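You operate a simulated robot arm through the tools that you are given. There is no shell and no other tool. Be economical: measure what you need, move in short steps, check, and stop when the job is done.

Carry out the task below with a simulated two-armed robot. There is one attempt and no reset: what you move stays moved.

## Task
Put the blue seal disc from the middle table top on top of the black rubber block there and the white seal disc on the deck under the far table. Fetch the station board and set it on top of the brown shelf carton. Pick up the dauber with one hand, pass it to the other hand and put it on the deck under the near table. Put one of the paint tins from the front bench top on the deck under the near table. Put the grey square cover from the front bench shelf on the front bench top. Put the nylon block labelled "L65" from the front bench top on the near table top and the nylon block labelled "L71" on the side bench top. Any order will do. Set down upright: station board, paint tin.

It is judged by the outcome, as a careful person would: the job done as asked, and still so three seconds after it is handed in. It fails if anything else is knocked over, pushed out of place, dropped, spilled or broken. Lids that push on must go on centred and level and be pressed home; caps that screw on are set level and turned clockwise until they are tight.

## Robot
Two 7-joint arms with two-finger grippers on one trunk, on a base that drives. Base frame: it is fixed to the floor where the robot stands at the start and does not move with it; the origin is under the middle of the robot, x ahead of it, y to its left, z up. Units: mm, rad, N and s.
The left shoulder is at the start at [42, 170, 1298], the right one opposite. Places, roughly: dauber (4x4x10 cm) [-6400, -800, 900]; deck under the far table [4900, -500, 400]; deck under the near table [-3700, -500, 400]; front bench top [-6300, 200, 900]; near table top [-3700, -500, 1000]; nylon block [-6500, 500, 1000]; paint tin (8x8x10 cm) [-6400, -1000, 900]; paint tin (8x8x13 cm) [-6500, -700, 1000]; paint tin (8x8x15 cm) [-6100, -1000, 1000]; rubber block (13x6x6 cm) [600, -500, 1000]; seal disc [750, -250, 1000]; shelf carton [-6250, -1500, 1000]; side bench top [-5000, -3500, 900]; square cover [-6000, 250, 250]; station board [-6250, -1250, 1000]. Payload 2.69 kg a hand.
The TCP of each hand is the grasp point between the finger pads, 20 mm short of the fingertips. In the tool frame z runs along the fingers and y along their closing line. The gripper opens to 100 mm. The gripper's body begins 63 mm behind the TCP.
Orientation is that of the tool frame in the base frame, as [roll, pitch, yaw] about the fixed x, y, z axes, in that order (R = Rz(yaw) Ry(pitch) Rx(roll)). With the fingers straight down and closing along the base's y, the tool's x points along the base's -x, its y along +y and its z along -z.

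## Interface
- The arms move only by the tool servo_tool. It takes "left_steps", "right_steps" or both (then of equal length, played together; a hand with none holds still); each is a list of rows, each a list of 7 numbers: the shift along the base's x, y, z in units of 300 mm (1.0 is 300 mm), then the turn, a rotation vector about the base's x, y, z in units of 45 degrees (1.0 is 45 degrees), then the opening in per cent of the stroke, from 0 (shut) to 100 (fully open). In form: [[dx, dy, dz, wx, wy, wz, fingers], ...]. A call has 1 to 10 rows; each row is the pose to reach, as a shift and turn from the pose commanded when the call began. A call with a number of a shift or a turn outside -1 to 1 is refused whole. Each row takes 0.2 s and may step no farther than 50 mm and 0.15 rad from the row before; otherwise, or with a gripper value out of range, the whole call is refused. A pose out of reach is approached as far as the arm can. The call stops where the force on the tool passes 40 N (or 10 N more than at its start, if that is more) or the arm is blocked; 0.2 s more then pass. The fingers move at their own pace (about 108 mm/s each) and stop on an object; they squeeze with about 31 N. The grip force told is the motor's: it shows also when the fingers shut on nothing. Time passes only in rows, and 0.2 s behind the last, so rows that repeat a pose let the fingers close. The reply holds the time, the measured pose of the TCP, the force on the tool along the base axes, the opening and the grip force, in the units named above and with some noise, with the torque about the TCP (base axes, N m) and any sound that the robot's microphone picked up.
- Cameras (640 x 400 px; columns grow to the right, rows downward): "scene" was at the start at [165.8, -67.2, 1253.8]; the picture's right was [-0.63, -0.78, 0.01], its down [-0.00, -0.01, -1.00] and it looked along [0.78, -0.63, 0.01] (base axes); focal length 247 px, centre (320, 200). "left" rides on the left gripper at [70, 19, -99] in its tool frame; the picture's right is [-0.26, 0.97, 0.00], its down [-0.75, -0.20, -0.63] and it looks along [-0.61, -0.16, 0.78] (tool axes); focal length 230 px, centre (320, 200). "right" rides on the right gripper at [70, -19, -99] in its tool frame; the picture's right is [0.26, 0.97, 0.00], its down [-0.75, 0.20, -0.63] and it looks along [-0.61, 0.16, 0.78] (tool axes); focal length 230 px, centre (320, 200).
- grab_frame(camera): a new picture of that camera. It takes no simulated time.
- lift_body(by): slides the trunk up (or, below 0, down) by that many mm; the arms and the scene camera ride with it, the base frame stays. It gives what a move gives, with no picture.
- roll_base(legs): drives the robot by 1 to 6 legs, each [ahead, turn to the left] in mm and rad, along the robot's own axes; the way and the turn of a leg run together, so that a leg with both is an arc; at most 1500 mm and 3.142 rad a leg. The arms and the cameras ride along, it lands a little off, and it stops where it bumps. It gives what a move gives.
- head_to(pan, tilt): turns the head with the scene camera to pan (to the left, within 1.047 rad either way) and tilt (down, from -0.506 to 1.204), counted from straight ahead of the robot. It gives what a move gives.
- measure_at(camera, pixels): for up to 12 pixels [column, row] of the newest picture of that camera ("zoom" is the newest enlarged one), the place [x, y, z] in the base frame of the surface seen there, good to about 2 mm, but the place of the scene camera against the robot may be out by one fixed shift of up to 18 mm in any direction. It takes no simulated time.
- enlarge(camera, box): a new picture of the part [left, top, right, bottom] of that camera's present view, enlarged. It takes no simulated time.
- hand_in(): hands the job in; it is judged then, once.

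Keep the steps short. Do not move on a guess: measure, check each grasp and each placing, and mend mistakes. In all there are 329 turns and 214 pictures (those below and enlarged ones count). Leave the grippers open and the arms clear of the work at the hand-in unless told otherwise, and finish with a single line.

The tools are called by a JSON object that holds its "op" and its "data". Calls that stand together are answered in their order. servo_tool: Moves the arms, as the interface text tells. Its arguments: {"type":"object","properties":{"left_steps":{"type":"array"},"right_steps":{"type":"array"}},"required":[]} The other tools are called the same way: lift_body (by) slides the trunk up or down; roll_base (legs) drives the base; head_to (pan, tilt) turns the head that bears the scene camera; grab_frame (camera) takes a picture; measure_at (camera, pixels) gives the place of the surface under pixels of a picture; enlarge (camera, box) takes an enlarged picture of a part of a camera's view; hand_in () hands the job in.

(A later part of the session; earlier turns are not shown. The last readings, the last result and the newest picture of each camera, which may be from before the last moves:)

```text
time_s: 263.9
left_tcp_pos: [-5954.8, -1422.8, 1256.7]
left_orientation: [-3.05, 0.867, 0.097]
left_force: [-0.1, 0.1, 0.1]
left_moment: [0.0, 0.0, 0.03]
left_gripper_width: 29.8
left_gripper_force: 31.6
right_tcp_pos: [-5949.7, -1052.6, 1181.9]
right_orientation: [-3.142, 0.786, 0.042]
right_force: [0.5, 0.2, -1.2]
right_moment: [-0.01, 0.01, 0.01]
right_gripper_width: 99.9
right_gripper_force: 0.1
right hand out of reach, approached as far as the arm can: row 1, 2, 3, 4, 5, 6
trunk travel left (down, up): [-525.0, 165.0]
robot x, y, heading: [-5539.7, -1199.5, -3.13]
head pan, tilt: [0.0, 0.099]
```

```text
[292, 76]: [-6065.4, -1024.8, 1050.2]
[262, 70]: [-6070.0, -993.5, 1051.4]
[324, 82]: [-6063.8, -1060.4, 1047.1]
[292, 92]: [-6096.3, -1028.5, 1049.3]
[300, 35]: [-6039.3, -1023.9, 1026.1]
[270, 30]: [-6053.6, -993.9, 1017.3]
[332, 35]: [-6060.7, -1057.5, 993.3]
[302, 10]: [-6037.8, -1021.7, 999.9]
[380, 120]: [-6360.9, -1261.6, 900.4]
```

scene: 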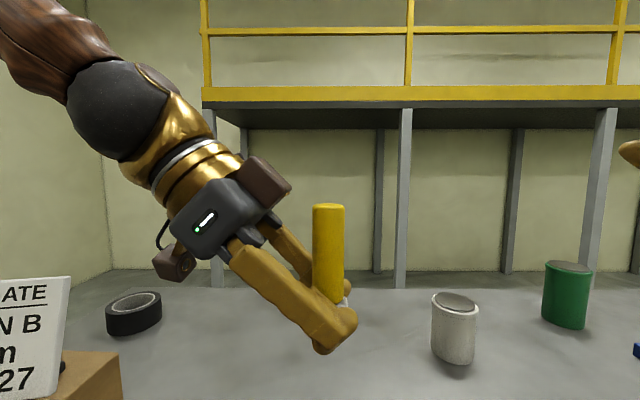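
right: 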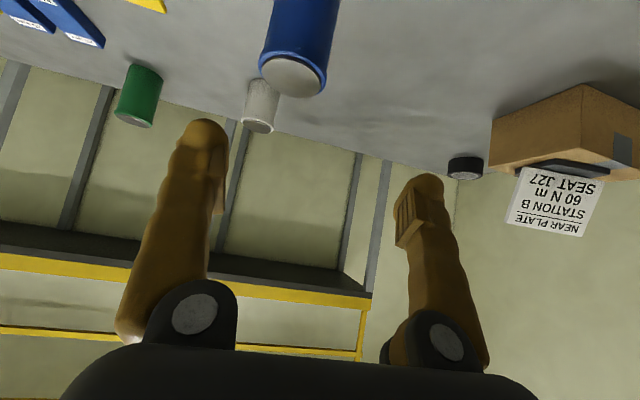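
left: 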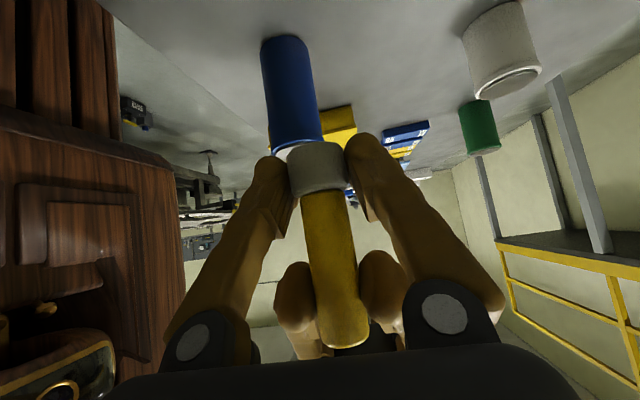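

Tin centre (-6077,-1026), 78 wide, top 1049. I move to the pre-grasp.

{"op": "servo_tool", "data": {"right_steps": [[-0.03, 0.03, -0.08, 0, 0, -0.02, 100], [-0.06, 0.06, -0.16, 0, 0, -0.04, 100], [-0.104, 0.088, -0.24, 0, 0, -0.053, 100], [-0.104, 0.088, -0.29, 0, 0, -0.053, 100], [-0.104, 0.088, -0.29, 0, 0, -0.053, 100]]}}

{"op": "grab_frame", "data": {"camera": "right"}}

```text
time_s: 265.1
left_tcp_pos: [-5956.0, -1423.3, 1256.9]
left_orientation: [-3.05, 0.869, 0.097]
left_force: [0.5, -0.6, -1.1]
left_moment: [0.0, -0.01, 0.0]
left_gripper_width: 30.0
left_gripper_force: 31.1
right_tcp_pos: [-5975.4, -1019.9, 1099.9]
right_orientation: [3.136, 0.792, -0.017]
right_force: [0.3, 0.2, 0.5]
right_moment: [0.02, 0.0, -0.07]
right_gripper_width: 100.1
right_gripper_force: 0.1
trunk travel left (down, up): [-525.0, 165.0]
robot x, y, heading: [-5537.7, -1201.9, -3.131]
head pan, tilt: [0.0, 0.099]
```

```text
115 pictures are left
```

right: 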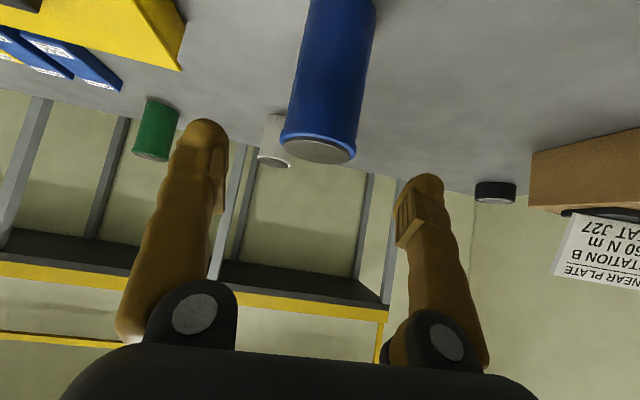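

{"op": "measure_at", "data": {"camera": "right", "pixels": [[318, 150], [284, 138], [353, 152], [328, 80], [298, 75], [362, 85], [333, 30]]}}

```text
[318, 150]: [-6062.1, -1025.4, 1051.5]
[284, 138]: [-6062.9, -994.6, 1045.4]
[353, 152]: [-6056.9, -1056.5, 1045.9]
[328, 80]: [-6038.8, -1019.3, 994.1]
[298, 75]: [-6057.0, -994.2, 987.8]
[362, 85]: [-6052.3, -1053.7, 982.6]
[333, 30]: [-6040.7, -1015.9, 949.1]
```

Centre y ≈ -1025. I advance along the fingers to the tin with a 4 mm correction, then close.

{"op": "servo_tool", "data": {"right_steps": [[-0.08, -0.016, -0.08, 0, 0, 0.02, 100], [-0.16, -0.016, -0.16, 0, 0, 0.02, 100], [-0.24, -0.016, -0.24, 0, 0, 0.02, 100], [-0.325, -0.016, -0.323, 0, 0, 0.02, 100], [-0.325, -0.016, -0.323, 0, 0, 0.02, 100]]}}

{"op": "grab_frame", "data": {"camera": "right"}}

```text
time_s: 266.3
left_tcp_pos: [-5953.8, -1423.4, 1256.1]
left_orientation: [-3.051, 0.869, 0.098]
left_force: [-0.1, 1.0, -0.7]
left_moment: [-0.01, 0.02, 0.0]
left_gripper_width: 29.8
left_gripper_force: 30.6
right_tcp_pos: [-6071.6, -1025.5, 999.1]
right_orientation: [-3.132, 0.782, 0.015]
right_force: [-0.1, 0.0, -0.3]
right_moment: [0.02, 0.03, -0.03]
right_gripper_width: 100.3
right_gripper_force: 0.1
trunk travel left (down, up): [-525.0, 165.0]
robot x, y, heading: [-5539.3, -1203.0, -3.137]
head pan, tilt: [0.0, 0.099]
```

```text
114 pictures are left
```

right: 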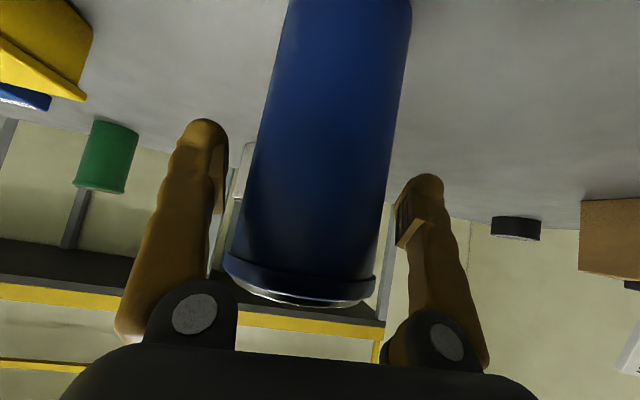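

Straddling the tin cleanly, no contact. I close.

{"op": "servo_tool", "data": {"right_steps": [[0, 0, 0, 0, 0, 0, 60], [0, 0, 0, 0, 0, 0, 60], [0, 0, 0, 0, 0, 0, 60]]}}

{"op": "servo_tool", "data": {"right_steps": [[0, 0, 0.03, 0, 0, 0, 60], [0, 0, 0.07, 0, 0, 0, 60], [0, 0, 0.12, 0, 0, 0, 60], [0, 0, 0.12, 0, 0, 0, 60]]}}

{"op": "grab_frame", "data": {"camera": "right"}}

```text
time_s: 267.1
left_tcp_pos: [-5955.2, -1421.8, 1256.6]
left_orientation: [-3.051, 0.867, 0.095]
left_force: [-0.4, 0.3, 0.1]
left_moment: [-0.03, 0.01, 0.0]
left_gripper_width: 29.7
left_gripper_force: 31.3
right_tcp_pos: [-6071.7, -1024.4, 999.9]
right_orientation: [-3.135, 0.784, 0.013]
right_force: [-0.1, 1.7, 0.2]
right_moment: [0.0, 0.14, -0.05]
right_gripper_width: 77.9
right_gripper_force: 31.2
trunk travel left (down, up): [-525.0, 165.0]
robot x, y, heading: [-5541.1, -1201.8, -3.127]
head pan, tilt: [0.0, 0.099]
```

```text
time_s: 268.1
left_tcp_pos: [-5955.5, -1423.8, 1256.9]
left_orientation: [-3.05, 0.866, 0.096]
left_force: [-0.2, 0.1, -1.4]
left_moment: [-0.02, 0.02, -0.01]
left_gripper_width: 29.9
left_gripper_force: 31.3
right_tcp_pos: [-6072.1, -1025.7, 1035.1]
right_orientation: [-3.136, 0.783, 0.014]
right_force: [0.3, -0.4, -5.6]
right_moment: [-0.01, 0.0, -0.01]
right_gripper_width: 78.1
right_gripper_force: 31.4
trunk travel left (down, up): [-525.0, 165.0]
robot x, y, heading: [-5536.4, -1201.1, -3.132]
head pan, tilt: [0.0, 0.099]
```

```text
113 pictures are left
```

right: 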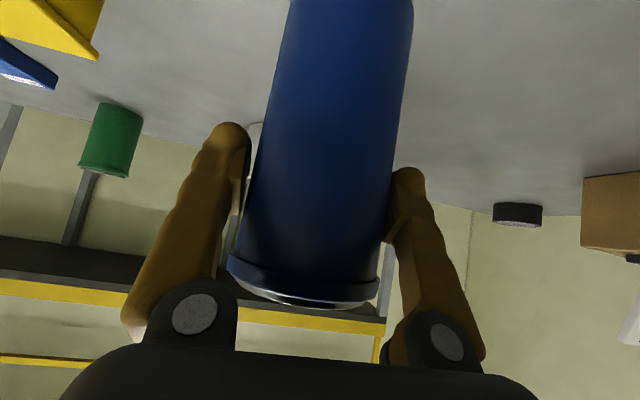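

Tin lifted, 5.6 N, upright. I raise it further, then back off and drive to face the near table's end at about (-4920,-540).

{"op": "servo_tool", "data": {"right_steps": [[0, 0, 0.1, 0, 0, 0, 60], [0, 0, 0.2, 0, 0, 0, 60], [0, 0, 0.3, 0, 0, 0, 60], [0, 0, 0.38, 0, 0, 0, 60], [0, 0, 0.38, 0, 0, 0, 60]]}}

{"op": "roll_base", "data": {"legs": [[-600, 0], [0, -1.575], [660, 0], [0, -1.571]]}}

{"op": "head_to", "data": {"pan": 0.0, "tilt": 0.5}}

{"op": "grab_frame", "data": {"camera": "scene"}}

```text
time_s: 269.3
left_tcp_pos: [-5955.4, -1421.5, 1256.8]
left_orientation: [-3.05, 0.868, 0.098]
left_force: [0.5, -0.1, -0.2]
left_moment: [-0.02, -0.01, -0.02]
left_gripper_width: 29.8
left_gripper_force: 31.2
right_tcp_pos: [-6072.8, -1025.7, 1147.5]
right_orientation: [-3.136, 0.782, 0.012]
right_force: [-0.4, -0.4, -5.8]
right_moment: [0.03, -0.01, -0.01]
right_gripper_width: 78.0
right_gripper_force: 31.1
trunk travel left (down, up): [-525.0, 165.0]
robot x, y, heading: [-5539.6, -1198.1, -3.131]
head pan, tilt: [0.0, 0.099]
```

```text
time_s: 283.8
left_tcp_pos: [-4525.5, -318.5, 1249.8]
left_orientation: [-3.08, 0.825, -3.113]
left_force: [0.7, -0.8, -0.7]
left_moment: [0.02, -0.03, 0.03]
left_gripper_width: 29.9
left_gripper_force: 30.3
right_tcp_pos: [-4407.0, -709.9, 1148.5]
right_orientation: [-3.137, 0.781, -3.139]
right_force: [0.4, 0.5, -4.4]
right_moment: [0.02, -0.03, -0.01]
right_gripper_width: 76.2
right_gripper_force: 31.2
trunk travel left (down, up): [-525.0, 165.0]
robot x, y, heading: [-4936.0, -521.2, -0.001]
head pan, tilt: [0.0, 0.099]
```

```text
time_s: 284.7
left_tcp_pos: [-4523.4, -310.8, 1270.2]
left_orientation: [-3.037, 0.873, -3.034]
left_force: [-0.9, 1.0, 0.0]
left_moment: [0.0, 0.0, -0.04]
left_gripper_width: 30.0
left_gripper_force: 30.8
right_tcp_pos: [-4423.6, -708.0, 1156.2]
right_orientation: [-3.135, 0.797, -3.137]
right_force: [0.2, 0.6, -5.5]
right_moment: [0.0, 0.01, -0.02]
right_gripper_width: 74.4
right_gripper_force: 30.9
trunk travel left (down, up): [-525.0, 165.0]
robot x, y, heading: [-4938.7, -521.9, 0.0]
head pan, tilt: [0.0, 0.499]
```

```text
112 pictures are left
```

scene: 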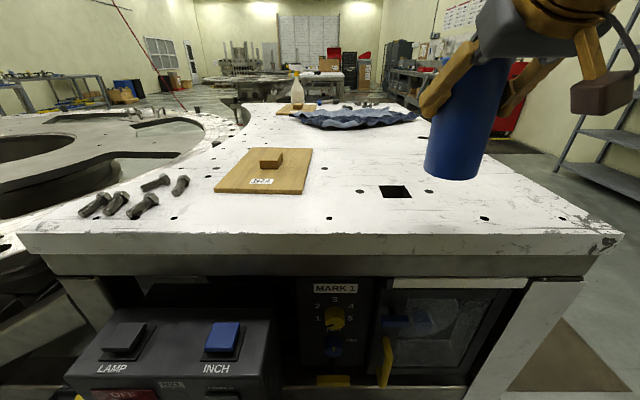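

The grip width fell from 78 to 74.4, so the tin may be slipping. I look at it closely.

{"op": "grab_frame", "data": {"camera": "right"}}

{"op": "servo_tool", "data": {"right_steps": [[0, 0, 0, 0, 0, 0, 50], [0, 0, 0, 0, 0, 0, 50], [0, 0, 0, 0, 0, 0, 50], [0, 0, 0, 0, 0, 0, 50], [0, 0, 0, 0, 0, 0, 50]]}}

```text
111 pictures are left
```

right: 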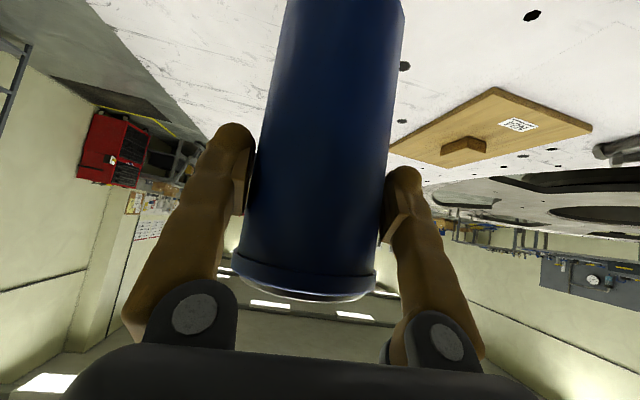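

```text
time_s: 285.9
left_tcp_pos: [-4523.8, -311.8, 1270.9]
left_orientation: [-3.038, 0.874, -3.038]
left_force: [-0.2, -0.1, -0.3]
left_moment: [0.0, -0.02, 0.01]
left_gripper_width: 29.8
left_gripper_force: 30.9
right_tcp_pos: [-4424.5, -709.6, 1157.3]
right_orientation: [-3.133, 0.799, -3.141]
right_force: [-0.1, 0.9, -5.4]
right_moment: [0.0, 0.03, 0.05]
right_gripper_width: 74.1
right_gripper_force: 30.7
trunk travel left (down, up): [-525.0, 165.0]
robot x, y, heading: [-4938.3, -523.4, 0.0]
head pan, tilt: [0.0, 0.499]
```

The tin is still held, with the slip settled. I measure the near table end: boxes under the top, edges.

{"op": "measure_at", "data": {"camera": "scene", "pixels": [[120, 340], [225, 340], [170, 385], [335, 310], [440, 320], [500, 330], [140, 295], [520, 350], [280, 300], [320, 240], [470, 380], [290, 355]]}}

{"op": "enlarge", "data": {"camera": "scene", "box": [40, 260, 560, 400]}}

```text
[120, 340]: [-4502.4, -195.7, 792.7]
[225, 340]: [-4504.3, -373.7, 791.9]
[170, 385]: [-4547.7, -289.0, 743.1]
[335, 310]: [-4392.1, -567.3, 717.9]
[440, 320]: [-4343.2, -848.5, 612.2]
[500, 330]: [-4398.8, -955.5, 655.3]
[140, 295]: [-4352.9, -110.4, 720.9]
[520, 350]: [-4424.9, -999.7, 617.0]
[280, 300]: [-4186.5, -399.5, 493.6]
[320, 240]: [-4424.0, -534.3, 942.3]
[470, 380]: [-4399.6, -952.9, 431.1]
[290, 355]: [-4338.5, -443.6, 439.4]
```

```text
1.23 times, centred on (300, 330) of scene
```

zoom: 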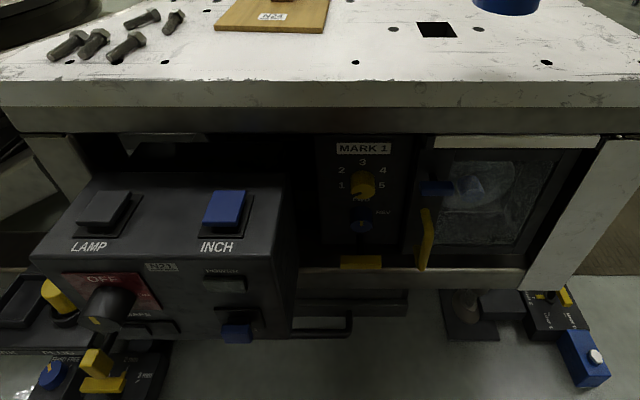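

This end is closed off by consoles. Before carrying the tin further, I will set it on the table top here and regrip deeper. I check that the spot near (-4320,-710) is clear.

{"op": "measure_at", "data": {"camera": "scene", "pixels": [[395, 190], [412, 192], [430, 192], [485, 218], [450, 178], [450, 215], [420, 235]]}}

{"op": "servo_tool", "data": {"right_steps": [[0.1, 0, 0, 0, 0, 0, 50], [0.2, 0, 0, 0, 0, 0, 50], [0.3, 0, 0, 0, 0, 0, 50], [0.3, 0, -0.08, 0, 0, 0, 50], [0.3, 0, -0.16, 0, 0, 0, 50], [0.3, 0, -0.23, 0, 0, 0, 50], [0.3, 0, -0.23, 0, 0, 0, 50]]}}

{"op": "grab_frame", "data": {"camera": "scene"}}

```text
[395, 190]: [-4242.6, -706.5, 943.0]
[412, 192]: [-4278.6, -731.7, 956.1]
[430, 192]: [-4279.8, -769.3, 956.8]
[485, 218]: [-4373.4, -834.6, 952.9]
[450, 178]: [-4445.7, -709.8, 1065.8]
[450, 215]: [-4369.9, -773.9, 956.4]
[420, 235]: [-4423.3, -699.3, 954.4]
```

```text
time_s: 287.5
left_tcp_pos: [-4524.5, -310.7, 1270.3]
left_orientation: [-3.036, 0.873, -3.038]
left_force: [0.0, -0.5, -1.3]
left_moment: [0.02, 0.05, -0.04]
left_gripper_width: 29.5
left_gripper_force: 30.7
right_tcp_pos: [-4335.7, -708.1, 1086.5]
right_orientation: [-3.134, 0.798, -3.139]
right_force: [-0.6, 0.9, -5.8]
right_moment: [0.0, 0.03, -0.02]
right_gripper_width: 73.9
right_gripper_force: 30.8
trunk travel left (down, up): [-525.0, 165.0]
robot x, y, heading: [-4933.0, -524.9, 0.002]
head pan, tilt: [0.0, 0.499]
```

```text
109 pictures are left
```

scene: 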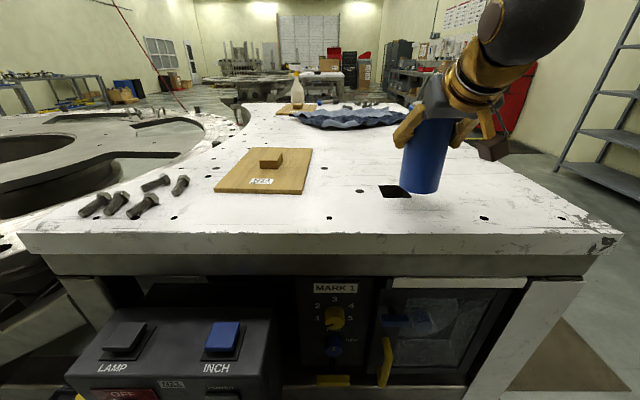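

The hole's near edge is about 18 mm beyond the tin; I shift back 12 mm and lower toward the table.

{"op": "servo_tool", "data": {"right_steps": [[-0.04, 0, -0.03, 0, 0, 0, 50], [-0.04, 0, -0.07, 0, 0, 0, 50], [-0.04, 0, -0.07, 0, 0, 0, 50]]}}

{"op": "servo_tool", "data": {"right_steps": [[0, 0, -0.01, 0, 0, 0, 50], [0, 0, -0.02, 0, 0, 0, 50], [0, 0, -0.03, 0, 0, 0, 50]]}}

{"op": "servo_tool", "data": {"right_steps": [[0, 0, -0.007, 0, 0, 0, 50], [0, 0, -0.014, 0, 0, 0, 50], [0, 0, -0.014, 0, 0, 0, 50]]}}

```text
time_s: 288.3
left_tcp_pos: [-4525.4, -311.2, 1270.2]
left_orientation: [-3.037, 0.876, -3.037]
left_force: [0.1, 0.0, -1.3]
left_moment: [-0.01, 0.04, -0.02]
left_gripper_width: 29.9
left_gripper_force: 30.7
right_tcp_pos: [-4346.9, -709.4, 1066.1]
right_orientation: [-3.135, 0.8, -3.141]
right_force: [0.5, -0.1, -5.0]
right_moment: [-0.01, 0.02, 0.01]
right_gripper_width: 74.1
right_gripper_force: 31.3
trunk travel left (down, up): [-525.0, 165.0]
robot x, y, heading: [-4935.7, -519.2, -0.004]
head pan, tilt: [0.0, 0.499]
```

```text
time_s: 289.1
left_tcp_pos: [-4524.5, -312.3, 1270.5]
left_orientation: [-3.04, 0.874, -3.038]
left_force: [0.4, -0.9, -0.3]
left_moment: [0.01, 0.04, -0.05]
left_gripper_width: 29.7
left_gripper_force: 31.0
right_tcp_pos: [-4346.4, -708.7, 1056.3]
right_orientation: [-3.133, 0.798, -3.138]
right_force: [-0.1, 0.2, -5.0]
right_moment: [-0.04, 0.02, -0.04]
right_gripper_width: 74.1
right_gripper_force: 30.8
trunk travel left (down, up): [-525.0, 165.0]
robot x, y, heading: [-4938.6, -524.6, -0.003]
head pan, tilt: [0.0, 0.499]
```

```text
time_s: 289.9
left_tcp_pos: [-4523.9, -311.6, 1270.2]
left_orientation: [-3.04, 0.875, -3.037]
left_force: [-0.6, -0.2, -0.9]
left_moment: [0.03, 0.02, 0.03]
left_gripper_width: 29.9
left_gripper_force: 31.2
right_tcp_pos: [-4346.6, -708.3, 1052.5]
right_orientation: [-3.138, 0.799, -3.139]
right_force: [0.5, 0.0, -5.5]
right_moment: [-0.01, 0.02, 0.02]
right_gripper_width: 73.9
right_gripper_force: 30.7
trunk travel left (down, up): [-525.0, 165.0]
robot x, y, heading: [-4935.3, -522.9, -0.006]
head pan, tilt: [0.0, 0.499]
```

{"op": "servo_tool", "data": {"right_steps": [[0, 0, -0.008, 0, 0, 0, 50], [0, 0, -0.016, 0, 0, 0, 50], [0, 0, -0.016, 0, 0, 0, 50]]}}

{"op": "enlarge", "data": {"camera": "scene", "box": [340, 60, 540, 230]}}

```text
time_s: 290.7
left_tcp_pos: [-4525.3, -311.5, 1271.6]
left_orientation: [-3.037, 0.875, -3.038]
left_force: [0.3, 1.2, 0.0]
left_moment: [0.0, -0.03, 0.03]
left_gripper_width: 30.0
left_gripper_force: 30.8
right_tcp_pos: [-4347.6, -709.6, 1049.6]
right_orientation: [-3.137, 0.805, -3.14]
right_force: [-1.0, -0.6, 8.9]
right_moment: [0.28, 0.31, 0.07]
right_gripper_width: 73.9
right_gripper_force: 30.6
trunk travel left (down, up): [-525.0, 165.0]
robot x, y, heading: [-4936.4, -519.2, 0.001]
head pan, tilt: [0.0, 0.499]
```

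```text
2.35 times, centred on (440, 145) of scene
```

zoom: 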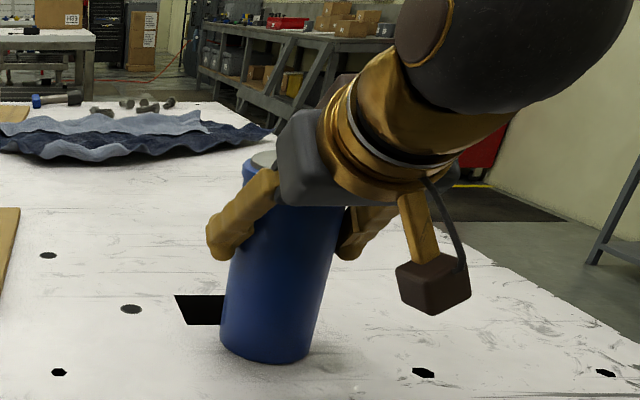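

Contact. I open the fingers and look at how the tin sits.

{"op": "servo_tool", "data": {"right_steps": [[0, 0, 0, 0, 0, 0, 80], [0, 0, 0, 0, 0, 0, 100], [0, 0, 0, 0, 0, 0, 100]]}}

{"op": "grab_frame", "data": {"camera": "right"}}

{"op": "measure_at", "data": {"camera": "right", "pixels": [[305, 290], [310, 200], [320, 120], [330, 60], [236, 265], [376, 275], [260, 150], [385, 155]]}}

```text
time_s: 291.5
left_tcp_pos: [-4525.2, -312.2, 1271.0]
left_orientation: [-3.037, 0.875, -3.036]
left_force: [0.1, 0.3, -1.3]
left_moment: [0.0, -0.02, 0.0]
left_gripper_width: 29.8
left_gripper_force: 30.8
right_tcp_pos: [-4346.5, -709.0, 1048.9]
right_orientation: [-3.133, 0.8, -3.14]
right_force: [-0.6, 0.6, 0.1]
right_moment: [0.0, -0.03, 0.03]
right_gripper_width: 100.0
right_gripper_force: 0.0
trunk travel left (down, up): [-525.0, 165.0]
robot x, y, heading: [-4938.5, -519.5, -0.005]
head pan, tilt: [0.0, 0.499]
```

```text
107 pictures are left
```

right: 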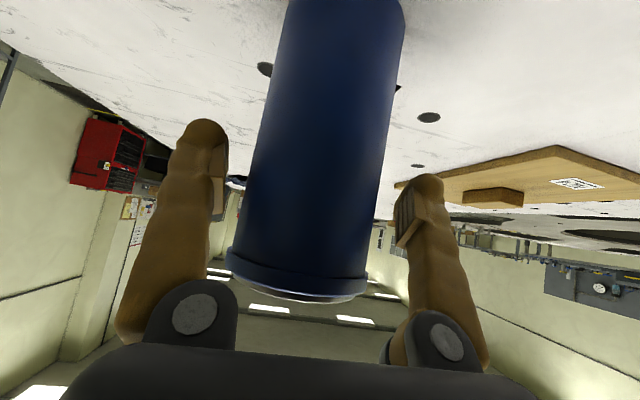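

```text
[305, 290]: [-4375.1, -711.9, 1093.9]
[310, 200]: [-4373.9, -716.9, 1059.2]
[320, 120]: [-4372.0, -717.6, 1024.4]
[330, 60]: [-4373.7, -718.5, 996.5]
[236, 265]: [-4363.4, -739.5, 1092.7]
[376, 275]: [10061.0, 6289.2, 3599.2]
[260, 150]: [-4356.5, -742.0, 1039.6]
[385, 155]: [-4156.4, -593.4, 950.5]
```

The tin stands upright; its axis is 11 mm beyond my grasp point. I move 17 mm deeper horizontally and close again.

{"op": "servo_tool", "data": {"right_steps": [[0.03, 0, 0.006, 0, 0, 0, 100], [0.057, 0, 0.006, 0, 0, 0, 100], [0.057, 0, 0.006, 0, 0, 0, 100], [0.057, 0, 0.006, 0, 0, 0, 50], [0.057, 0, 0.006, 0, 0, 0, 50], [0.057, 0, 0.006, 0, 0, 0, 50]]}}

{"op": "servo_tool", "data": {"right_steps": [[0, 0, 0.05, 0, 0, 0, 50], [0, 0, 0.15, 0, 0, 0, 50], [0, 0, 0.27, 0, 0, 0, 50], [-0.1, 0, 0.3, 0, 0, 0, 50], [-0.2, 0, 0.3, 0, 0, 0, 50], [-0.2, 0, 0.3, 0, 0, 0, 50]]}}

```text
time_s: 292.9
left_tcp_pos: [-4525.5, -310.9, 1271.3]
left_orientation: [-3.04, 0.875, -3.037]
left_force: [-0.2, 0.1, 0.0]
left_moment: [-0.03, 0.01, -0.01]
left_gripper_width: 30.1
left_gripper_force: 30.8
right_tcp_pos: [-4329.7, -709.1, 1050.3]
right_orientation: [-3.136, 0.803, -3.139]
right_force: [0.3, -2.2, 3.1]
right_moment: [0.02, -0.08, -0.03]
right_gripper_width: 81.9
right_gripper_force: 31.0
trunk travel left (down, up): [-525.0, 165.0]
robot x, y, heading: [-4937.2, -525.1, -0.007]
head pan, tilt: [0.0, 0.499]
```

```text
time_s: 294.3
left_tcp_pos: [-4524.1, -311.7, 1269.9]
left_orientation: [-3.04, 0.87, -3.036]
left_force: [0.0, 0.7, -0.3]
left_moment: [0.0, -0.04, 0.01]
left_gripper_width: 30.0
left_gripper_force: 31.4
right_tcp_pos: [-4388.1, -708.1, 1141.1]
right_orientation: [-3.135, 0.797, -3.14]
right_force: [0.3, 0.1, -4.8]
right_moment: [-0.02, -0.05, 0.02]
right_gripper_width: 81.5
right_gripper_force: 30.7
trunk travel left (down, up): [-525.0, 165.0]
robot x, y, heading: [-4933.3, -522.8, -0.003]
head pan, tilt: [0.0, 0.499]
```

Now a full 82 mm grip. I drive around to the table's long side at y≈-1036: back 120, go to about (-3750,-1850) and face +y.

{"op": "roll_base", "data": {"legs": [[-120, 0], [0, -1.571], [1330, 0], [0, 1.571], [1300, 0], [0, 1.571]]}}

{"op": "grab_frame", "data": {"camera": "scene"}}

```text
time_s: 319.7
left_tcp_pos: [-3950.3, -1456.3, 1255.5]
left_orientation: [-3.084, 0.81, -1.552]
left_force: [-0.2, 2.0, -0.5]
left_moment: [-0.03, -0.02, 0.03]
left_gripper_width: 29.9
left_gripper_force: 31.3
right_tcp_pos: [-3558.6, -1313.1, 1134.7]
right_orientation: [-3.136, 0.787, -1.576]
right_force: [0.1, 1.4, -6.2]
right_moment: [0.03, 0.01, 0.02]
right_gripper_width: 80.5
right_gripper_force: 30.9
trunk travel left (down, up): [-525.0, 165.0]
robot x, y, heading: [-3737.7, -1869.3, 1.567]
head pan, tilt: [0.0, 0.499]
```

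```text
106 pictures are left
```

scene: 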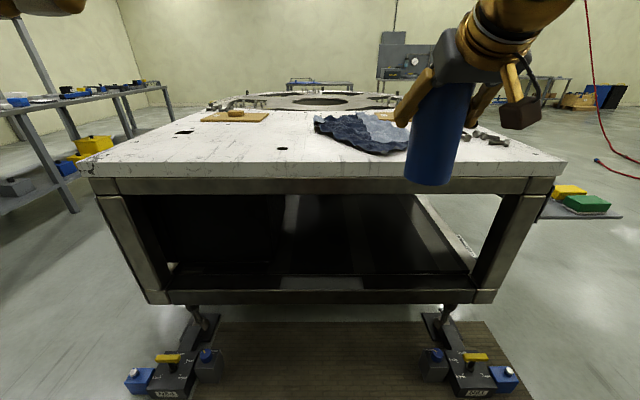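

The long side is open. I measure deck, beam, apron and foot boxes.

{"op": "measure_at", "data": {"camera": "scene", "pixels": [[330, 283], [330, 295], [330, 265], [300, 235], [400, 240], [220, 235], [200, 280], [440, 260], [330, 190], [210, 350], [440, 350], [140, 380]]}}

{"op": "enlarge", "data": {"camera": "scene", "box": [80, 170, 560, 320]}}

```text
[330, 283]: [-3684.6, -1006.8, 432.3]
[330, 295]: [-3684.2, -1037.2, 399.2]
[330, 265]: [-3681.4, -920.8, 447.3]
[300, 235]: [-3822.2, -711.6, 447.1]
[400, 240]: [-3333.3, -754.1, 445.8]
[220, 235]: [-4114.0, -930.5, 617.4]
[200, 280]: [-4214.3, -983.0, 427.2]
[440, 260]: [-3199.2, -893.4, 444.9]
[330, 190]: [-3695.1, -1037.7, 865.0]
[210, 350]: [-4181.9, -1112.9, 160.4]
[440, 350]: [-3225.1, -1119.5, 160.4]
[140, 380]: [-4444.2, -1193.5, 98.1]
```

```text
1.33 times, centred on (320, 245) of scene
```

zoom: 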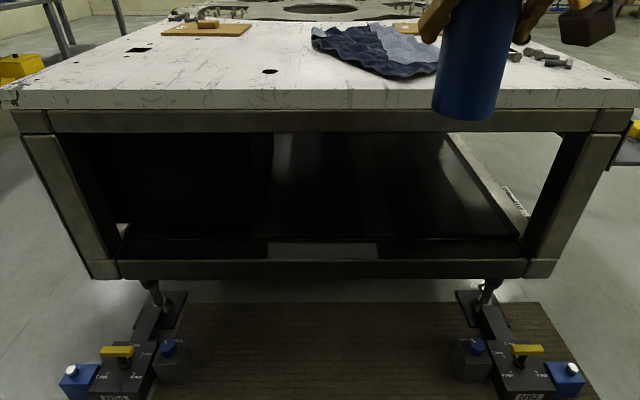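

Deck panel at z≈441 from y≈-960; a cabinet fills x<-3880. I lower the trunk by 460 here, clear of the table.

{"op": "lift_body", "data": {"by": -400}}

{"op": "lift_body", "data": {"by": -80}}

{"op": "servo_tool", "data": {"right_steps": [[0, 0, -0.1, 0, 0, 0, 50], [0, 0, -0.2, 0, 0, 0, 50], [0, 0, -0.27, 0, 0, 0, 50], [0, 0, -0.27, 0, 0, 0, 50]], "left_steps": [[0, 0, -0.15, 0, 0, 0, 10], [0, 0, -0.3, 0, 0, 0, 10], [0, 0, -0.4, 0, 0, 0, 10], [0, 0, -0.4, 0, 0, 0, 10]]}}

{"op": "head_to", "data": {"pan": 0.0, "tilt": 0.25}}

{"op": "grab_frame", "data": {"camera": "scene"}}

```text
time_s: 323.6
left_tcp_pos: [-3951.6, -1467.6, 860.6]
left_orientation: [-3.082, 0.821, -1.55]
left_force: [-0.2, 0.7, 0.0]
left_moment: [0.0, -0.02, 0.03]
left_gripper_width: 30.1
left_gripper_force: 30.7
right_tcp_pos: [-3558.4, -1323.3, 739.7]
right_orientation: [-3.136, 0.798, -1.577]
right_force: [0.8, -0.4, -5.0]
right_moment: [0.02, 0.01, 0.0]
right_gripper_width: 80.7
right_gripper_force: 30.7
trunk travel left (down, up): [-125.0, 565.0]
robot x, y, heading: [-3737.1, -1868.8, 1.569]
head pan, tilt: [0.0, 0.499]
```

```text
time_s: 324.7
left_tcp_pos: [-3951.8, -1467.8, 779.4]
left_orientation: [-3.082, 0.82, -1.551]
left_force: [-0.6, 0.0, 0.2]
left_moment: [0.0, -0.02, 0.01]
left_gripper_width: 30.0
left_gripper_force: 31.4
right_tcp_pos: [-3559.4, -1323.3, 660.9]
right_orientation: [-3.137, 0.797, -1.575]
right_force: [0.8, -0.5, -5.9]
right_moment: [0.01, 0.01, 0.01]
right_gripper_width: 80.6
right_gripper_force: 31.1
trunk travel left (down, up): [-45.0, 645.0]
robot x, y, heading: [-3736.7, -1868.4, 1.57]
head pan, tilt: [0.0, 0.499]
```

```text
time_s: 325.7
left_tcp_pos: [-3949.4, -1447.8, 657.5]
left_orientation: [-3.082, 0.82, -1.552]
left_force: [0.4, -0.5, -0.3]
left_moment: [0.01, 0.01, 0.03]
left_gripper_width: 29.6
left_gripper_force: 30.9
left hand out of reach, approached as far as the arm can: row 1, 2, 3, 4
right_tcp_pos: [-3558.7, -1324.5, 578.8]
right_orientation: [-3.136, 0.798, -1.575]
right_force: [-0.7, -1.1, -4.7]
right_moment: [0.03, 0.0, 0.01]
right_gripper_width: 80.3
right_gripper_force: 30.5
trunk travel left (down, up): [-45.0, 645.0]
robot x, y, heading: [-3738.7, -1868.0, 1.566]
head pan, tilt: [0.0, 0.499]
```

```text
time_s: 326.5
left_tcp_pos: [-3949.3, -1447.2, 658.0]
left_orientation: [-3.081, 0.821, -1.551]
left_force: [0.1, -0.1, 0.3]
left_moment: [0.0, 0.02, 0.02]
left_gripper_width: 29.9
left_gripper_force: 30.7
right_tcp_pos: [-3558.6, -1323.8, 579.4]
right_orientation: [-3.136, 0.798, -1.578]
right_force: [-1.1, -0.6, -5.2]
right_moment: [0.02, 0.0, 0.0]
right_gripper_width: 80.4
right_gripper_force: 31.2
trunk travel left (down, up): [-45.0, 645.0]
robot x, y, heading: [-3735.7, -1867.4, 1.57]
head pan, tilt: [0.0, 0.25]
```

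```text
104 pictures are left
```

scene: 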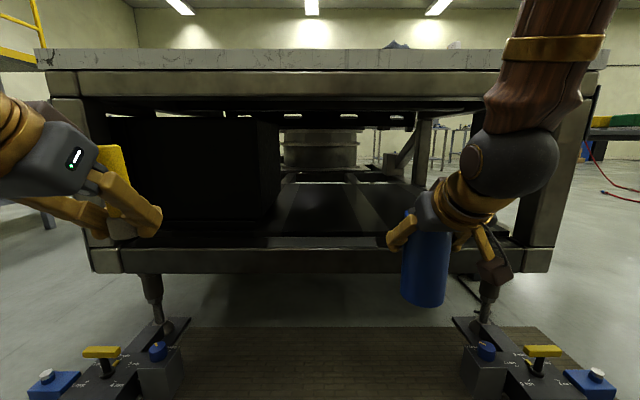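

I measure the panel's front edge and the cabinet's edge.

{"op": "measure_at", "data": {"camera": "scene", "pixels": [[330, 233], [330, 238], [330, 244], [330, 252], [275, 215], [250, 222], [281, 180], [380, 215], [320, 105], [420, 190]]}}

{"op": "roll_base", "data": {"legs": [[0, -0.2], [340, 0], [0, 0.2]]}}

{"op": "grab_frame", "data": {"camera": "scene"}}

```text
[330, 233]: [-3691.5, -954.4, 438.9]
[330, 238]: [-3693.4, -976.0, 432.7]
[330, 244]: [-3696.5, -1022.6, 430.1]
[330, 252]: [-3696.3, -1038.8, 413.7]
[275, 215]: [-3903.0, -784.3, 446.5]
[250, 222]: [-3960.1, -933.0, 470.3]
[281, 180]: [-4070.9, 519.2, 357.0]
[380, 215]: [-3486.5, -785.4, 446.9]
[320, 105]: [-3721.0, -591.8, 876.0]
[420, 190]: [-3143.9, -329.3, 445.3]
```

```text
time_s: 330.2
left_tcp_pos: [-3883.9, -1115.3, 660.7]
left_orientation: [-3.081, 0.823, -1.546]
left_force: [0.3, -0.6, -0.9]
left_moment: [-0.02, 0.0, 0.03]
left_gripper_width: 30.0
left_gripper_force: 30.7
right_tcp_pos: [-3492.1, -990.9, 579.4]
right_orientation: [-3.135, 0.797, -1.575]
right_force: [-0.1, 0.5, -5.3]
right_moment: [0.04, 0.04, -0.01]
right_gripper_width: 80.4
right_gripper_force: 31.3
trunk travel left (down, up): [-45.0, 645.0]
robot x, y, heading: [-3667.2, -1536.5, 1.571]
head pan, tilt: [0.0, 0.25]
```

```text
103 pictures are left
```

scene: 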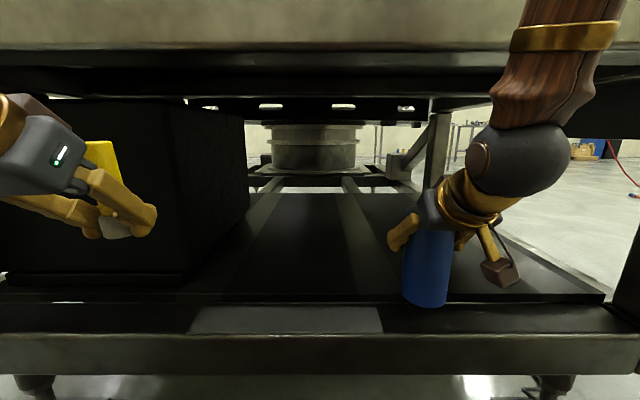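

I shift the left hand 80 mm away from the cabinet, and measure where the right forearm stands relative to the table's edge.

{"op": "servo_tool", "data": {"left_steps": [[0.1, 0, 0, 0, 0, 0, 10], [0.2, 0, 0, 0, 0, 0, 10], [0.28, 0, 0, 0, 0, 0, 10], [0.28, 0, 0, 0, 0, 0, 10]]}}

{"op": "measure_at", "data": {"camera": "scene", "pixels": [[560, 10], [550, 40], [545, 90], [500, 150], [545, 160], [320, 48], [320, 20], [320, 70], [250, 200], [190, 250]]}}

```text
time_s: 331.2
left_tcp_pos: [-3799.2, -1125.9, 664.6]
left_orientation: [-3.081, 0.839, -1.547]
left_force: [0.5, 0.0, -0.7]
left_moment: [0.02, 0.01, -0.02]
left_gripper_width: 29.8
left_gripper_force: 31.0
left hand out of reach, approached as far as the arm can: row 1
right_tcp_pos: [-3492.4, -999.7, 586.0]
right_orientation: [-3.136, 0.812, -1.572]
right_force: [1.1, 0.2, -5.2]
right_moment: [0.02, 0.01, -0.03]
right_gripper_width: 80.7
right_gripper_force: 31.2
trunk travel left (down, up): [-45.0, 645.0]
robot x, y, heading: [-3670.1, -1536.7, 1.569]
head pan, tilt: [0.0, 0.25]
```

```text
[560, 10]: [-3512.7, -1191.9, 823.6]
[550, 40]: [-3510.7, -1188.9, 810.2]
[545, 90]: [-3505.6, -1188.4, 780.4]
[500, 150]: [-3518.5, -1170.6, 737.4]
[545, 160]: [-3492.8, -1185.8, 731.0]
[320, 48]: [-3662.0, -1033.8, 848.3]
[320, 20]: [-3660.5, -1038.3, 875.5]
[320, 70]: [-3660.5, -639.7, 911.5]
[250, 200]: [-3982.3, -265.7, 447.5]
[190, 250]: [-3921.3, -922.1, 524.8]
```

The forearm stands upright close to the apron, so instead of driving in I extend the arm, with the trunk lowered 40 more so the elbow stays lower.

{"op": "lift_body", "data": {"by": -40}}

{"op": "servo_tool", "data": {"right_steps": [[0, 0.04, 0.06, 0, 0, 0, 50], [0, 0.1, 0.11, 0, 0, 0, 50], [0, 0.18, 0.11, 0, 0, 0, 50], [0, 0.25, 0.11, 0, 0, 0, 50], [0, 0.25, 0.11, 0, 0, 0, 50]]}}

{"op": "grab_frame", "data": {"camera": "scene"}}

```text
time_s: 332.1
left_tcp_pos: [-3800.6, -1125.2, 624.0]
left_orientation: [-3.081, 0.837, -1.545]
left_force: [-0.6, -0.6, 0.1]
left_moment: [-0.01, 0.03, 0.0]
left_gripper_width: 30.0
left_gripper_force: 30.9
right_tcp_pos: [-3491.8, -1000.6, 547.2]
right_orientation: [-3.135, 0.814, -1.573]
right_force: [0.4, -0.6, -4.6]
right_moment: [-0.02, -0.01, -0.01]
right_gripper_width: 80.4
right_gripper_force: 31.6
trunk travel left (down, up): [-5.0, 685.0]
robot x, y, heading: [-3671.2, -1538.6, 1.565]
head pan, tilt: [0.0, 0.25]
```

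```text
time_s: 333.3
left_tcp_pos: [-3800.6, -1125.3, 624.4]
left_orientation: [-3.08, 0.838, -1.547]
left_force: [-0.1, 0.1, 0.0]
left_moment: [0.0, -0.01, 0.01]
left_gripper_width: 30.0
left_gripper_force: 31.3
right_tcp_pos: [-3492.6, -924.1, 579.5]
right_orientation: [-3.136, 0.814, -1.572]
right_force: [0.0, 0.2, -5.0]
right_moment: [0.04, -0.03, 0.0]
right_gripper_width: 80.5
right_gripper_force: 30.9
trunk travel left (down, up): [-5.0, 685.0]
robot x, y, heading: [-3670.5, -1536.1, 1.566]
head pan, tilt: [0.0, 0.25]
```

```text
102 pictures are left
```

scene: 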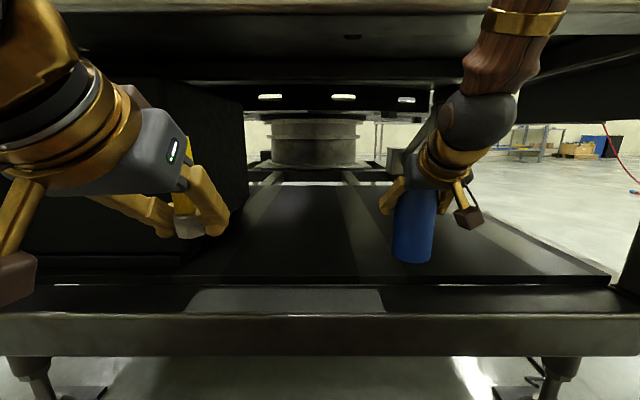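

I measure the forearm position again and the tin's bottom vs. panel edge.

{"op": "measure_at", "data": {"camera": "scene", "pixels": [[525, 20], [510, 60], [490, 75], [480, 120], [415, 240], [413, 258], [450, 268], [440, 45]]}}

```text
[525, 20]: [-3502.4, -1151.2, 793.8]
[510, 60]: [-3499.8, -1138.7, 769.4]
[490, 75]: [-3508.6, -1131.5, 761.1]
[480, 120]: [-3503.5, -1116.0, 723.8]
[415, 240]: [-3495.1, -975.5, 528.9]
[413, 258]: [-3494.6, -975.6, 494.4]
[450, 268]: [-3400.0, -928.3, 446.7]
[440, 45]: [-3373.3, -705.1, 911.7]
```

The forearm leans back with ~45 mm clearance. I go 33 mm further in, so the tin is wholly over the panel, and lower to z≈552.

{"op": "servo_tool", "data": {"right_steps": [[0, 0.06, 0, 0, 0, 0, 50], [0, 0.11, 0, 0, 0, 0, 50], [0, 0.11, -0.05, 0, 0, 0, 50], [0, 0.11, -0.09, 0, 0, 0, 50], [0, 0.11, -0.09, 0, 0, 0, 50]]}}

{"op": "enlarge", "data": {"camera": "scene", "box": [330, 0, 610, 300]}}

```text
time_s: 334.5
left_tcp_pos: [-3799.7, -1125.6, 624.1]
left_orientation: [-3.081, 0.837, -1.546]
left_force: [-1.1, -0.3, -0.8]
left_moment: [-0.03, 0.03, -0.02]
left_gripper_width: 29.9
left_gripper_force: 31.0
right_tcp_pos: [-3492.8, -892.8, 552.4]
right_orientation: [-3.138, 0.813, -1.574]
right_force: [0.3, 0.9, -5.9]
right_moment: [0.08, 0.01, 0.02]
right_gripper_width: 80.4
right_gripper_force: 30.9
trunk travel left (down, up): [-5.0, 685.0]
robot x, y, heading: [-3667.1, -1534.1, 1.567]
head pan, tilt: [0.0, 0.25]
```

```text
1.33 times, centred on (470, 150) of scene
```

zoom: 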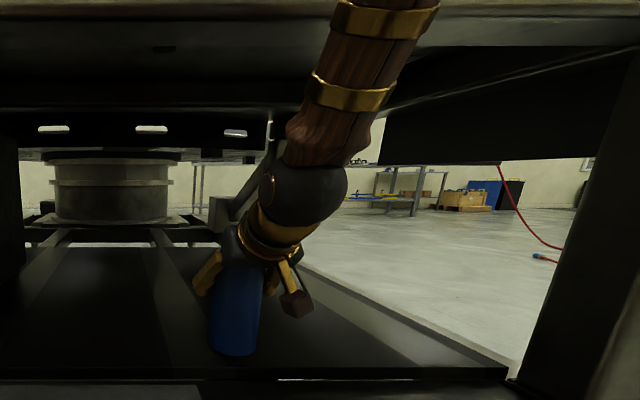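

I lower in small steps to contact.

{"op": "servo_tool", "data": {"right_steps": [[0, 0, -0.012, 0, 0, 0, 50], [0, 0, -0.022, 0, 0, 0, 50], [0, 0, -0.022, 0, 0, 0, 50]]}}

{"op": "servo_tool", "data": {"right_steps": [[0, 0, -0.007, 0, 0, 0, 50], [0, 0, -0.012, 0, 0, 0, 50], [0, 0, -0.012, 0, 0, 0, 50]]}}

```text
time_s: 335.3
left_tcp_pos: [-3800.2, -1125.6, 625.2]
left_orientation: [-3.081, 0.838, -1.546]
left_force: [0.1, 0.1, -0.8]
left_moment: [-0.02, 0.0, 0.02]
left_gripper_width: 29.9
left_gripper_force: 31.0
right_tcp_pos: [-3492.6, -893.8, 546.0]
right_orientation: [-3.136, 0.813, -1.573]
right_force: [-0.1, 0.0, -5.0]
right_moment: [0.0, 0.05, 0.02]
right_gripper_width: 80.5
right_gripper_force: 31.2
trunk travel left (down, up): [-5.0, 685.0]
robot x, y, heading: [-3666.7, -1537.5, 1.567]
head pan, tilt: [0.0, 0.25]
```

```text
time_s: 336.1
left_tcp_pos: [-3801.0, -1125.7, 625.0]
left_orientation: [-3.08, 0.838, -1.545]
left_force: [0.3, -0.1, -0.1]
left_moment: [0.01, 0.0, -0.03]
left_gripper_width: 30.0
left_gripper_force: 31.4
right_tcp_pos: [-3492.6, -892.0, 542.0]
right_orientation: [-3.136, 0.812, -1.573]
right_force: [-1.3, -0.2, -6.1]
right_moment: [0.05, 0.0, 0.0]
right_gripper_width: 80.4
right_gripper_force: 31.2
trunk travel left (down, up): [-5.0, 685.0]
robot x, y, heading: [-3666.9, -1538.0, 1.568]
head pan, tilt: [0.0, 0.25]
```

{"op": "servo_tool", "data": {"right_steps": [[0, 0, -0.007, 0, 0, 0, 50], [0, 0, -0.011, 0, 0, 0, 50], [0, 0, -0.011, 0, 0, 0, 50]]}}

{"op": "servo_tool", "data": {"right_steps": [[0, 0, -0.006, 0, 0, 0, 50], [0, 0, -0.01, 0, 0, 0, 50], [0, 0, -0.01, 0, 0, 0, 50]]}}

```text
time_s: 336.9
left_tcp_pos: [-3798.5, -1125.9, 625.1]
left_orientation: [-3.082, 0.84, -1.544]
left_force: [-0.1, 0.0, -0.1]
left_moment: [0.02, -0.03, -0.01]
left_gripper_width: 29.9
left_gripper_force: 30.9
right_tcp_pos: [-3492.5, -891.6, 544.0]
right_orientation: [-3.133, 0.821, -1.572]
right_force: [1.8, -3.9, 15.5]
right_moment: [-1.1, 0.21, 0.12]
right_gripper_width: 80.6
right_gripper_force: 30.4
trunk travel left (down, up): [-5.0, 685.0]
robot x, y, heading: [-3668.6, -1536.8, 1.577]
head pan, tilt: [0.0, 0.25]
```

```text
time_s: 337.7
left_tcp_pos: [-3799.4, -1127.6, 625.7]
left_orientation: [-3.081, 0.84, -1.542]
left_force: [-0.2, -0.1, 0.0]
left_moment: [0.0, -0.01, -0.01]
left_gripper_width: 29.8
left_gripper_force: 31.2
right_tcp_pos: [-3492.0, -889.5, 542.4]
right_orientation: [-3.134, 0.826, -1.574]
right_force: [2.8, 6.3, 32.2]
right_moment: [-0.57, 0.44, -0.07]
right_gripper_width: 80.6
right_gripper_force: 31.0
trunk travel left (down, up): [-5.0, 685.0]
robot x, y, heading: [-3665.1, -1539.5, 1.571]
head pan, tilt: [0.0, 0.25]
```

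Firm contact. I open and look before withdrawing.

{"op": "servo_tool", "data": {"right_steps": [[0, 0, 0.004, 0, 0, 0, 60], [0, 0, 0.004, 0, 0, 0, 85], [0, 0, 0.004, 0, 0, 0, 100], [0, 0, 0.004, 0, 0, 0, 100]]}}

{"op": "grab_frame", "data": {"camera": "right"}}

```text
time_s: 338.7
left_tcp_pos: [-3799.6, -1124.8, 624.7]
left_orientation: [-3.081, 0.838, -1.547]
left_force: [0.4, 0.7, -0.4]
left_moment: [-0.02, 0.01, 0.01]
left_gripper_width: 30.0
left_gripper_force: 30.6
right_tcp_pos: [-3494.2, -892.9, 537.8]
right_orientation: [-3.136, 0.813, -1.572]
right_force: [0.5, -0.2, 0.1]
right_moment: [0.03, 0.01, 0.0]
right_gripper_width: 100.0
right_gripper_force: 0.0
trunk travel left (down, up): [-5.0, 685.0]
robot x, y, heading: [-3666.3, -1538.3, 1.572]
head pan, tilt: [0.0, 0.25]
```

```text
100 pictures are left
```

right: 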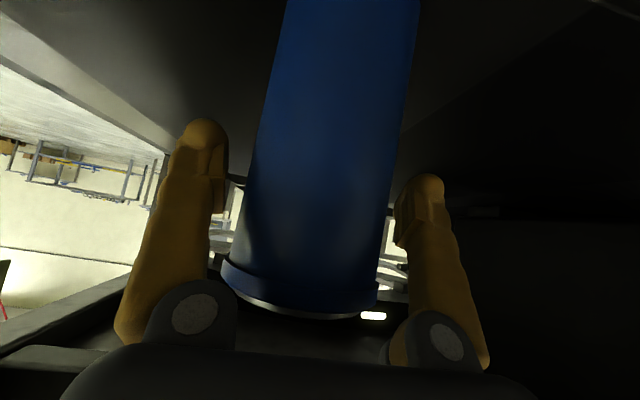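

The tin stands by itself. I withdraw back along the fingers, then straight out.

{"op": "servo_tool", "data": {"right_steps": [[0, -0.06, 0.05, 0, 0, 0, 100], [0, -0.14, 0.12, 0, 0, 0, 100], [0, -0.24, 0.2, 0, 0, 0, 100], [0, -0.36, 0.22, 0, 0, 0, 100], [0, -0.5, 0.22, 0, 0, 0, 100], [0, -0.64, 0.22, 0, 0, 0, 100], [0, -0.78, 0.22, 0, 0, 0, 100], [0, -0.78, 0.22, 0, 0, 0, 100]]}}

{"op": "grab_frame", "data": {"camera": "scene"}}

```text
time_s: 340.5
left_tcp_pos: [-3800.9, -1125.7, 625.2]
left_orientation: [-3.079, 0.837, -1.546]
left_force: [-0.2, -0.2, -0.6]
left_moment: [-0.02, 0.0, 0.0]
left_gripper_width: 29.8
left_gripper_force: 30.9
right_tcp_pos: [-3492.0, -1127.7, 605.0]
right_orientation: [-3.135, 0.812, -1.573]
right_force: [-0.3, -0.7, -1.8]
right_moment: [-0.02, 0.03, 0.04]
right_gripper_width: 100.1
right_gripper_force: 0.0
trunk travel left (down, up): [-5.0, 685.0]
robot x, y, heading: [-3668.1, -1538.2, 1.571]
head pan, tilt: [0.0, 0.25]
```

```text
99 pictures are left
```

scene: 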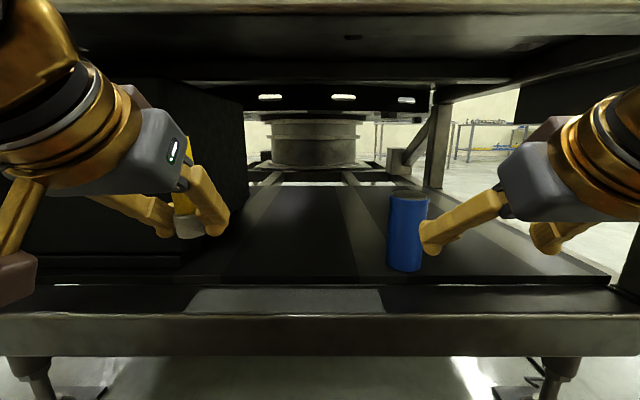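

The tin stands on the deck. Now the dauber: left hand forward to y≈-906 at z≈545.

{"op": "servo_tool", "data": {"left_steps": [[0, 0.1, -0.06, 0, 0, 0, 10], [0, 0.22, -0.12, 0, 0, 0, 10], [0, 0.36, -0.18, 0, 0, 0, 10], [0, 0.5, -0.24, 0, 0, 0, 10], [0, 0.62, -0.28, 0, 0, 0, 10], [0, 0.73, -0.3, 0, 0, 0, 10], [0, 0.73, -0.3, 0, 0, 0, 10]]}}

{"op": "grab_frame", "data": {"camera": "scene"}}

```text
time_s: 342.1
left_tcp_pos: [-3798.7, -905.6, 533.5]
left_orientation: [-3.077, 0.838, -1.544]
left_force: [0.8, -0.3, -0.8]
left_moment: [-0.03, 0.0, 0.01]
left_gripper_width: 29.8
left_gripper_force: 31.2
right_tcp_pos: [-3490.6, -1127.1, 603.8]
right_orientation: [-3.135, 0.813, -1.573]
right_force: [-0.1, 0.2, 0.0]
right_moment: [0.03, 0.01, 0.0]
right_gripper_width: 100.2
right_gripper_force: 0.1
trunk travel left (down, up): [-5.0, 685.0]
robot x, y, heading: [-3666.8, -1534.3, 1.573]
head pan, tilt: [0.0, 0.25]
```

```text
98 pictures are left
```

scene: 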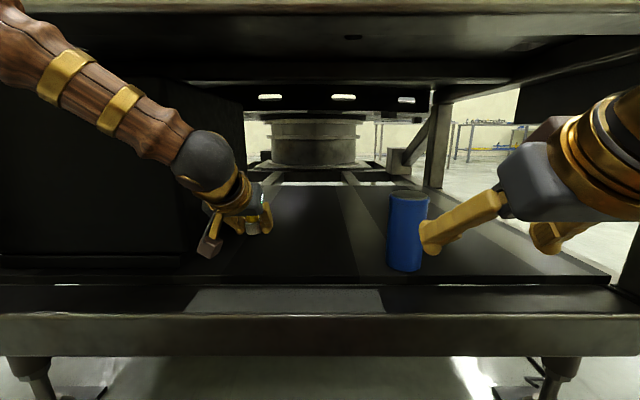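

Left arm lies clear. I straighten slightly and lower to z≈474.

{"op": "servo_tool", "data": {"left_steps": [[0, 0, -0.07, -0.03, 0, 0, 10], [0, 0, -0.14, -0.068, 0, 0, 10], [0, 0, -0.197, -0.068, 0, 0, 10], [0, 0, -0.197, -0.068, 0, 0, 10]]}}

{"op": "servo_tool", "data": {"left_steps": [[0, 0, -0.008, 0, 0, 0, 10], [0, 0, -0.015, 0, 0, 0, 10], [0, 0, -0.015, 0, 0, 0, 10]]}}

{"op": "enlarge", "data": {"camera": "scene", "box": [160, 130, 360, 300]}}

```text
time_s: 343.1
left_tcp_pos: [-3798.3, -905.5, 474.9]
left_orientation: [-3.079, 0.785, -1.548]
left_force: [0.7, 0.1, -1.1]
left_moment: [-0.02, -0.01, 0.02]
left_gripper_width: 30.1
left_gripper_force: 30.6
right_tcp_pos: [-3489.8, -1127.4, 604.4]
right_orientation: [-3.134, 0.813, -1.572]
right_force: [0.8, 0.5, 0.2]
right_moment: [0.0, -0.02, -0.02]
right_gripper_width: 100.3
right_gripper_force: 0.1
trunk travel left (down, up): [-5.0, 685.0]
robot x, y, heading: [-3669.1, -1536.6, 1.567]
head pan, tilt: [0.0, 0.25]
```

```text
time_s: 343.9
left_tcp_pos: [-3800.5, -906.1, 472.6]
left_orientation: [-3.08, 0.786, -1.547]
left_force: [0.5, 0.1, -1.3]
left_moment: [0.04, 0.03, 0.01]
left_gripper_width: 30.2
left_gripper_force: 31.0
right_tcp_pos: [-3490.6, -1127.4, 603.9]
right_orientation: [-3.135, 0.813, -1.57]
right_force: [-0.1, -0.5, 0.2]
right_moment: [0.0, 0.01, 0.01]
right_gripper_width: 99.9
right_gripper_force: 0.0
trunk travel left (down, up): [-5.0, 685.0]
robot x, y, heading: [-3666.4, -1536.3, 1.567]
head pan, tilt: [0.0, 0.25]
```

```text
2.35 times, centred on (260, 215) of scene
```

zoom: 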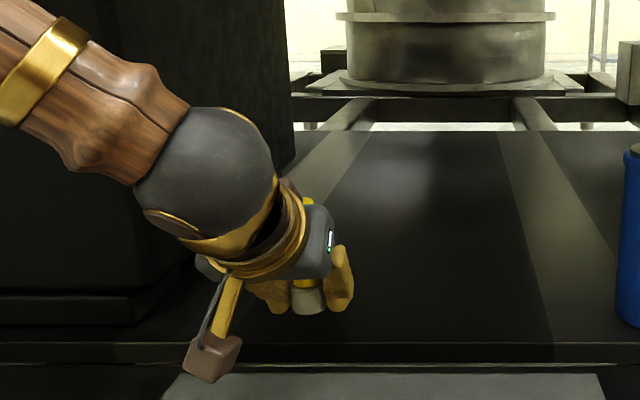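

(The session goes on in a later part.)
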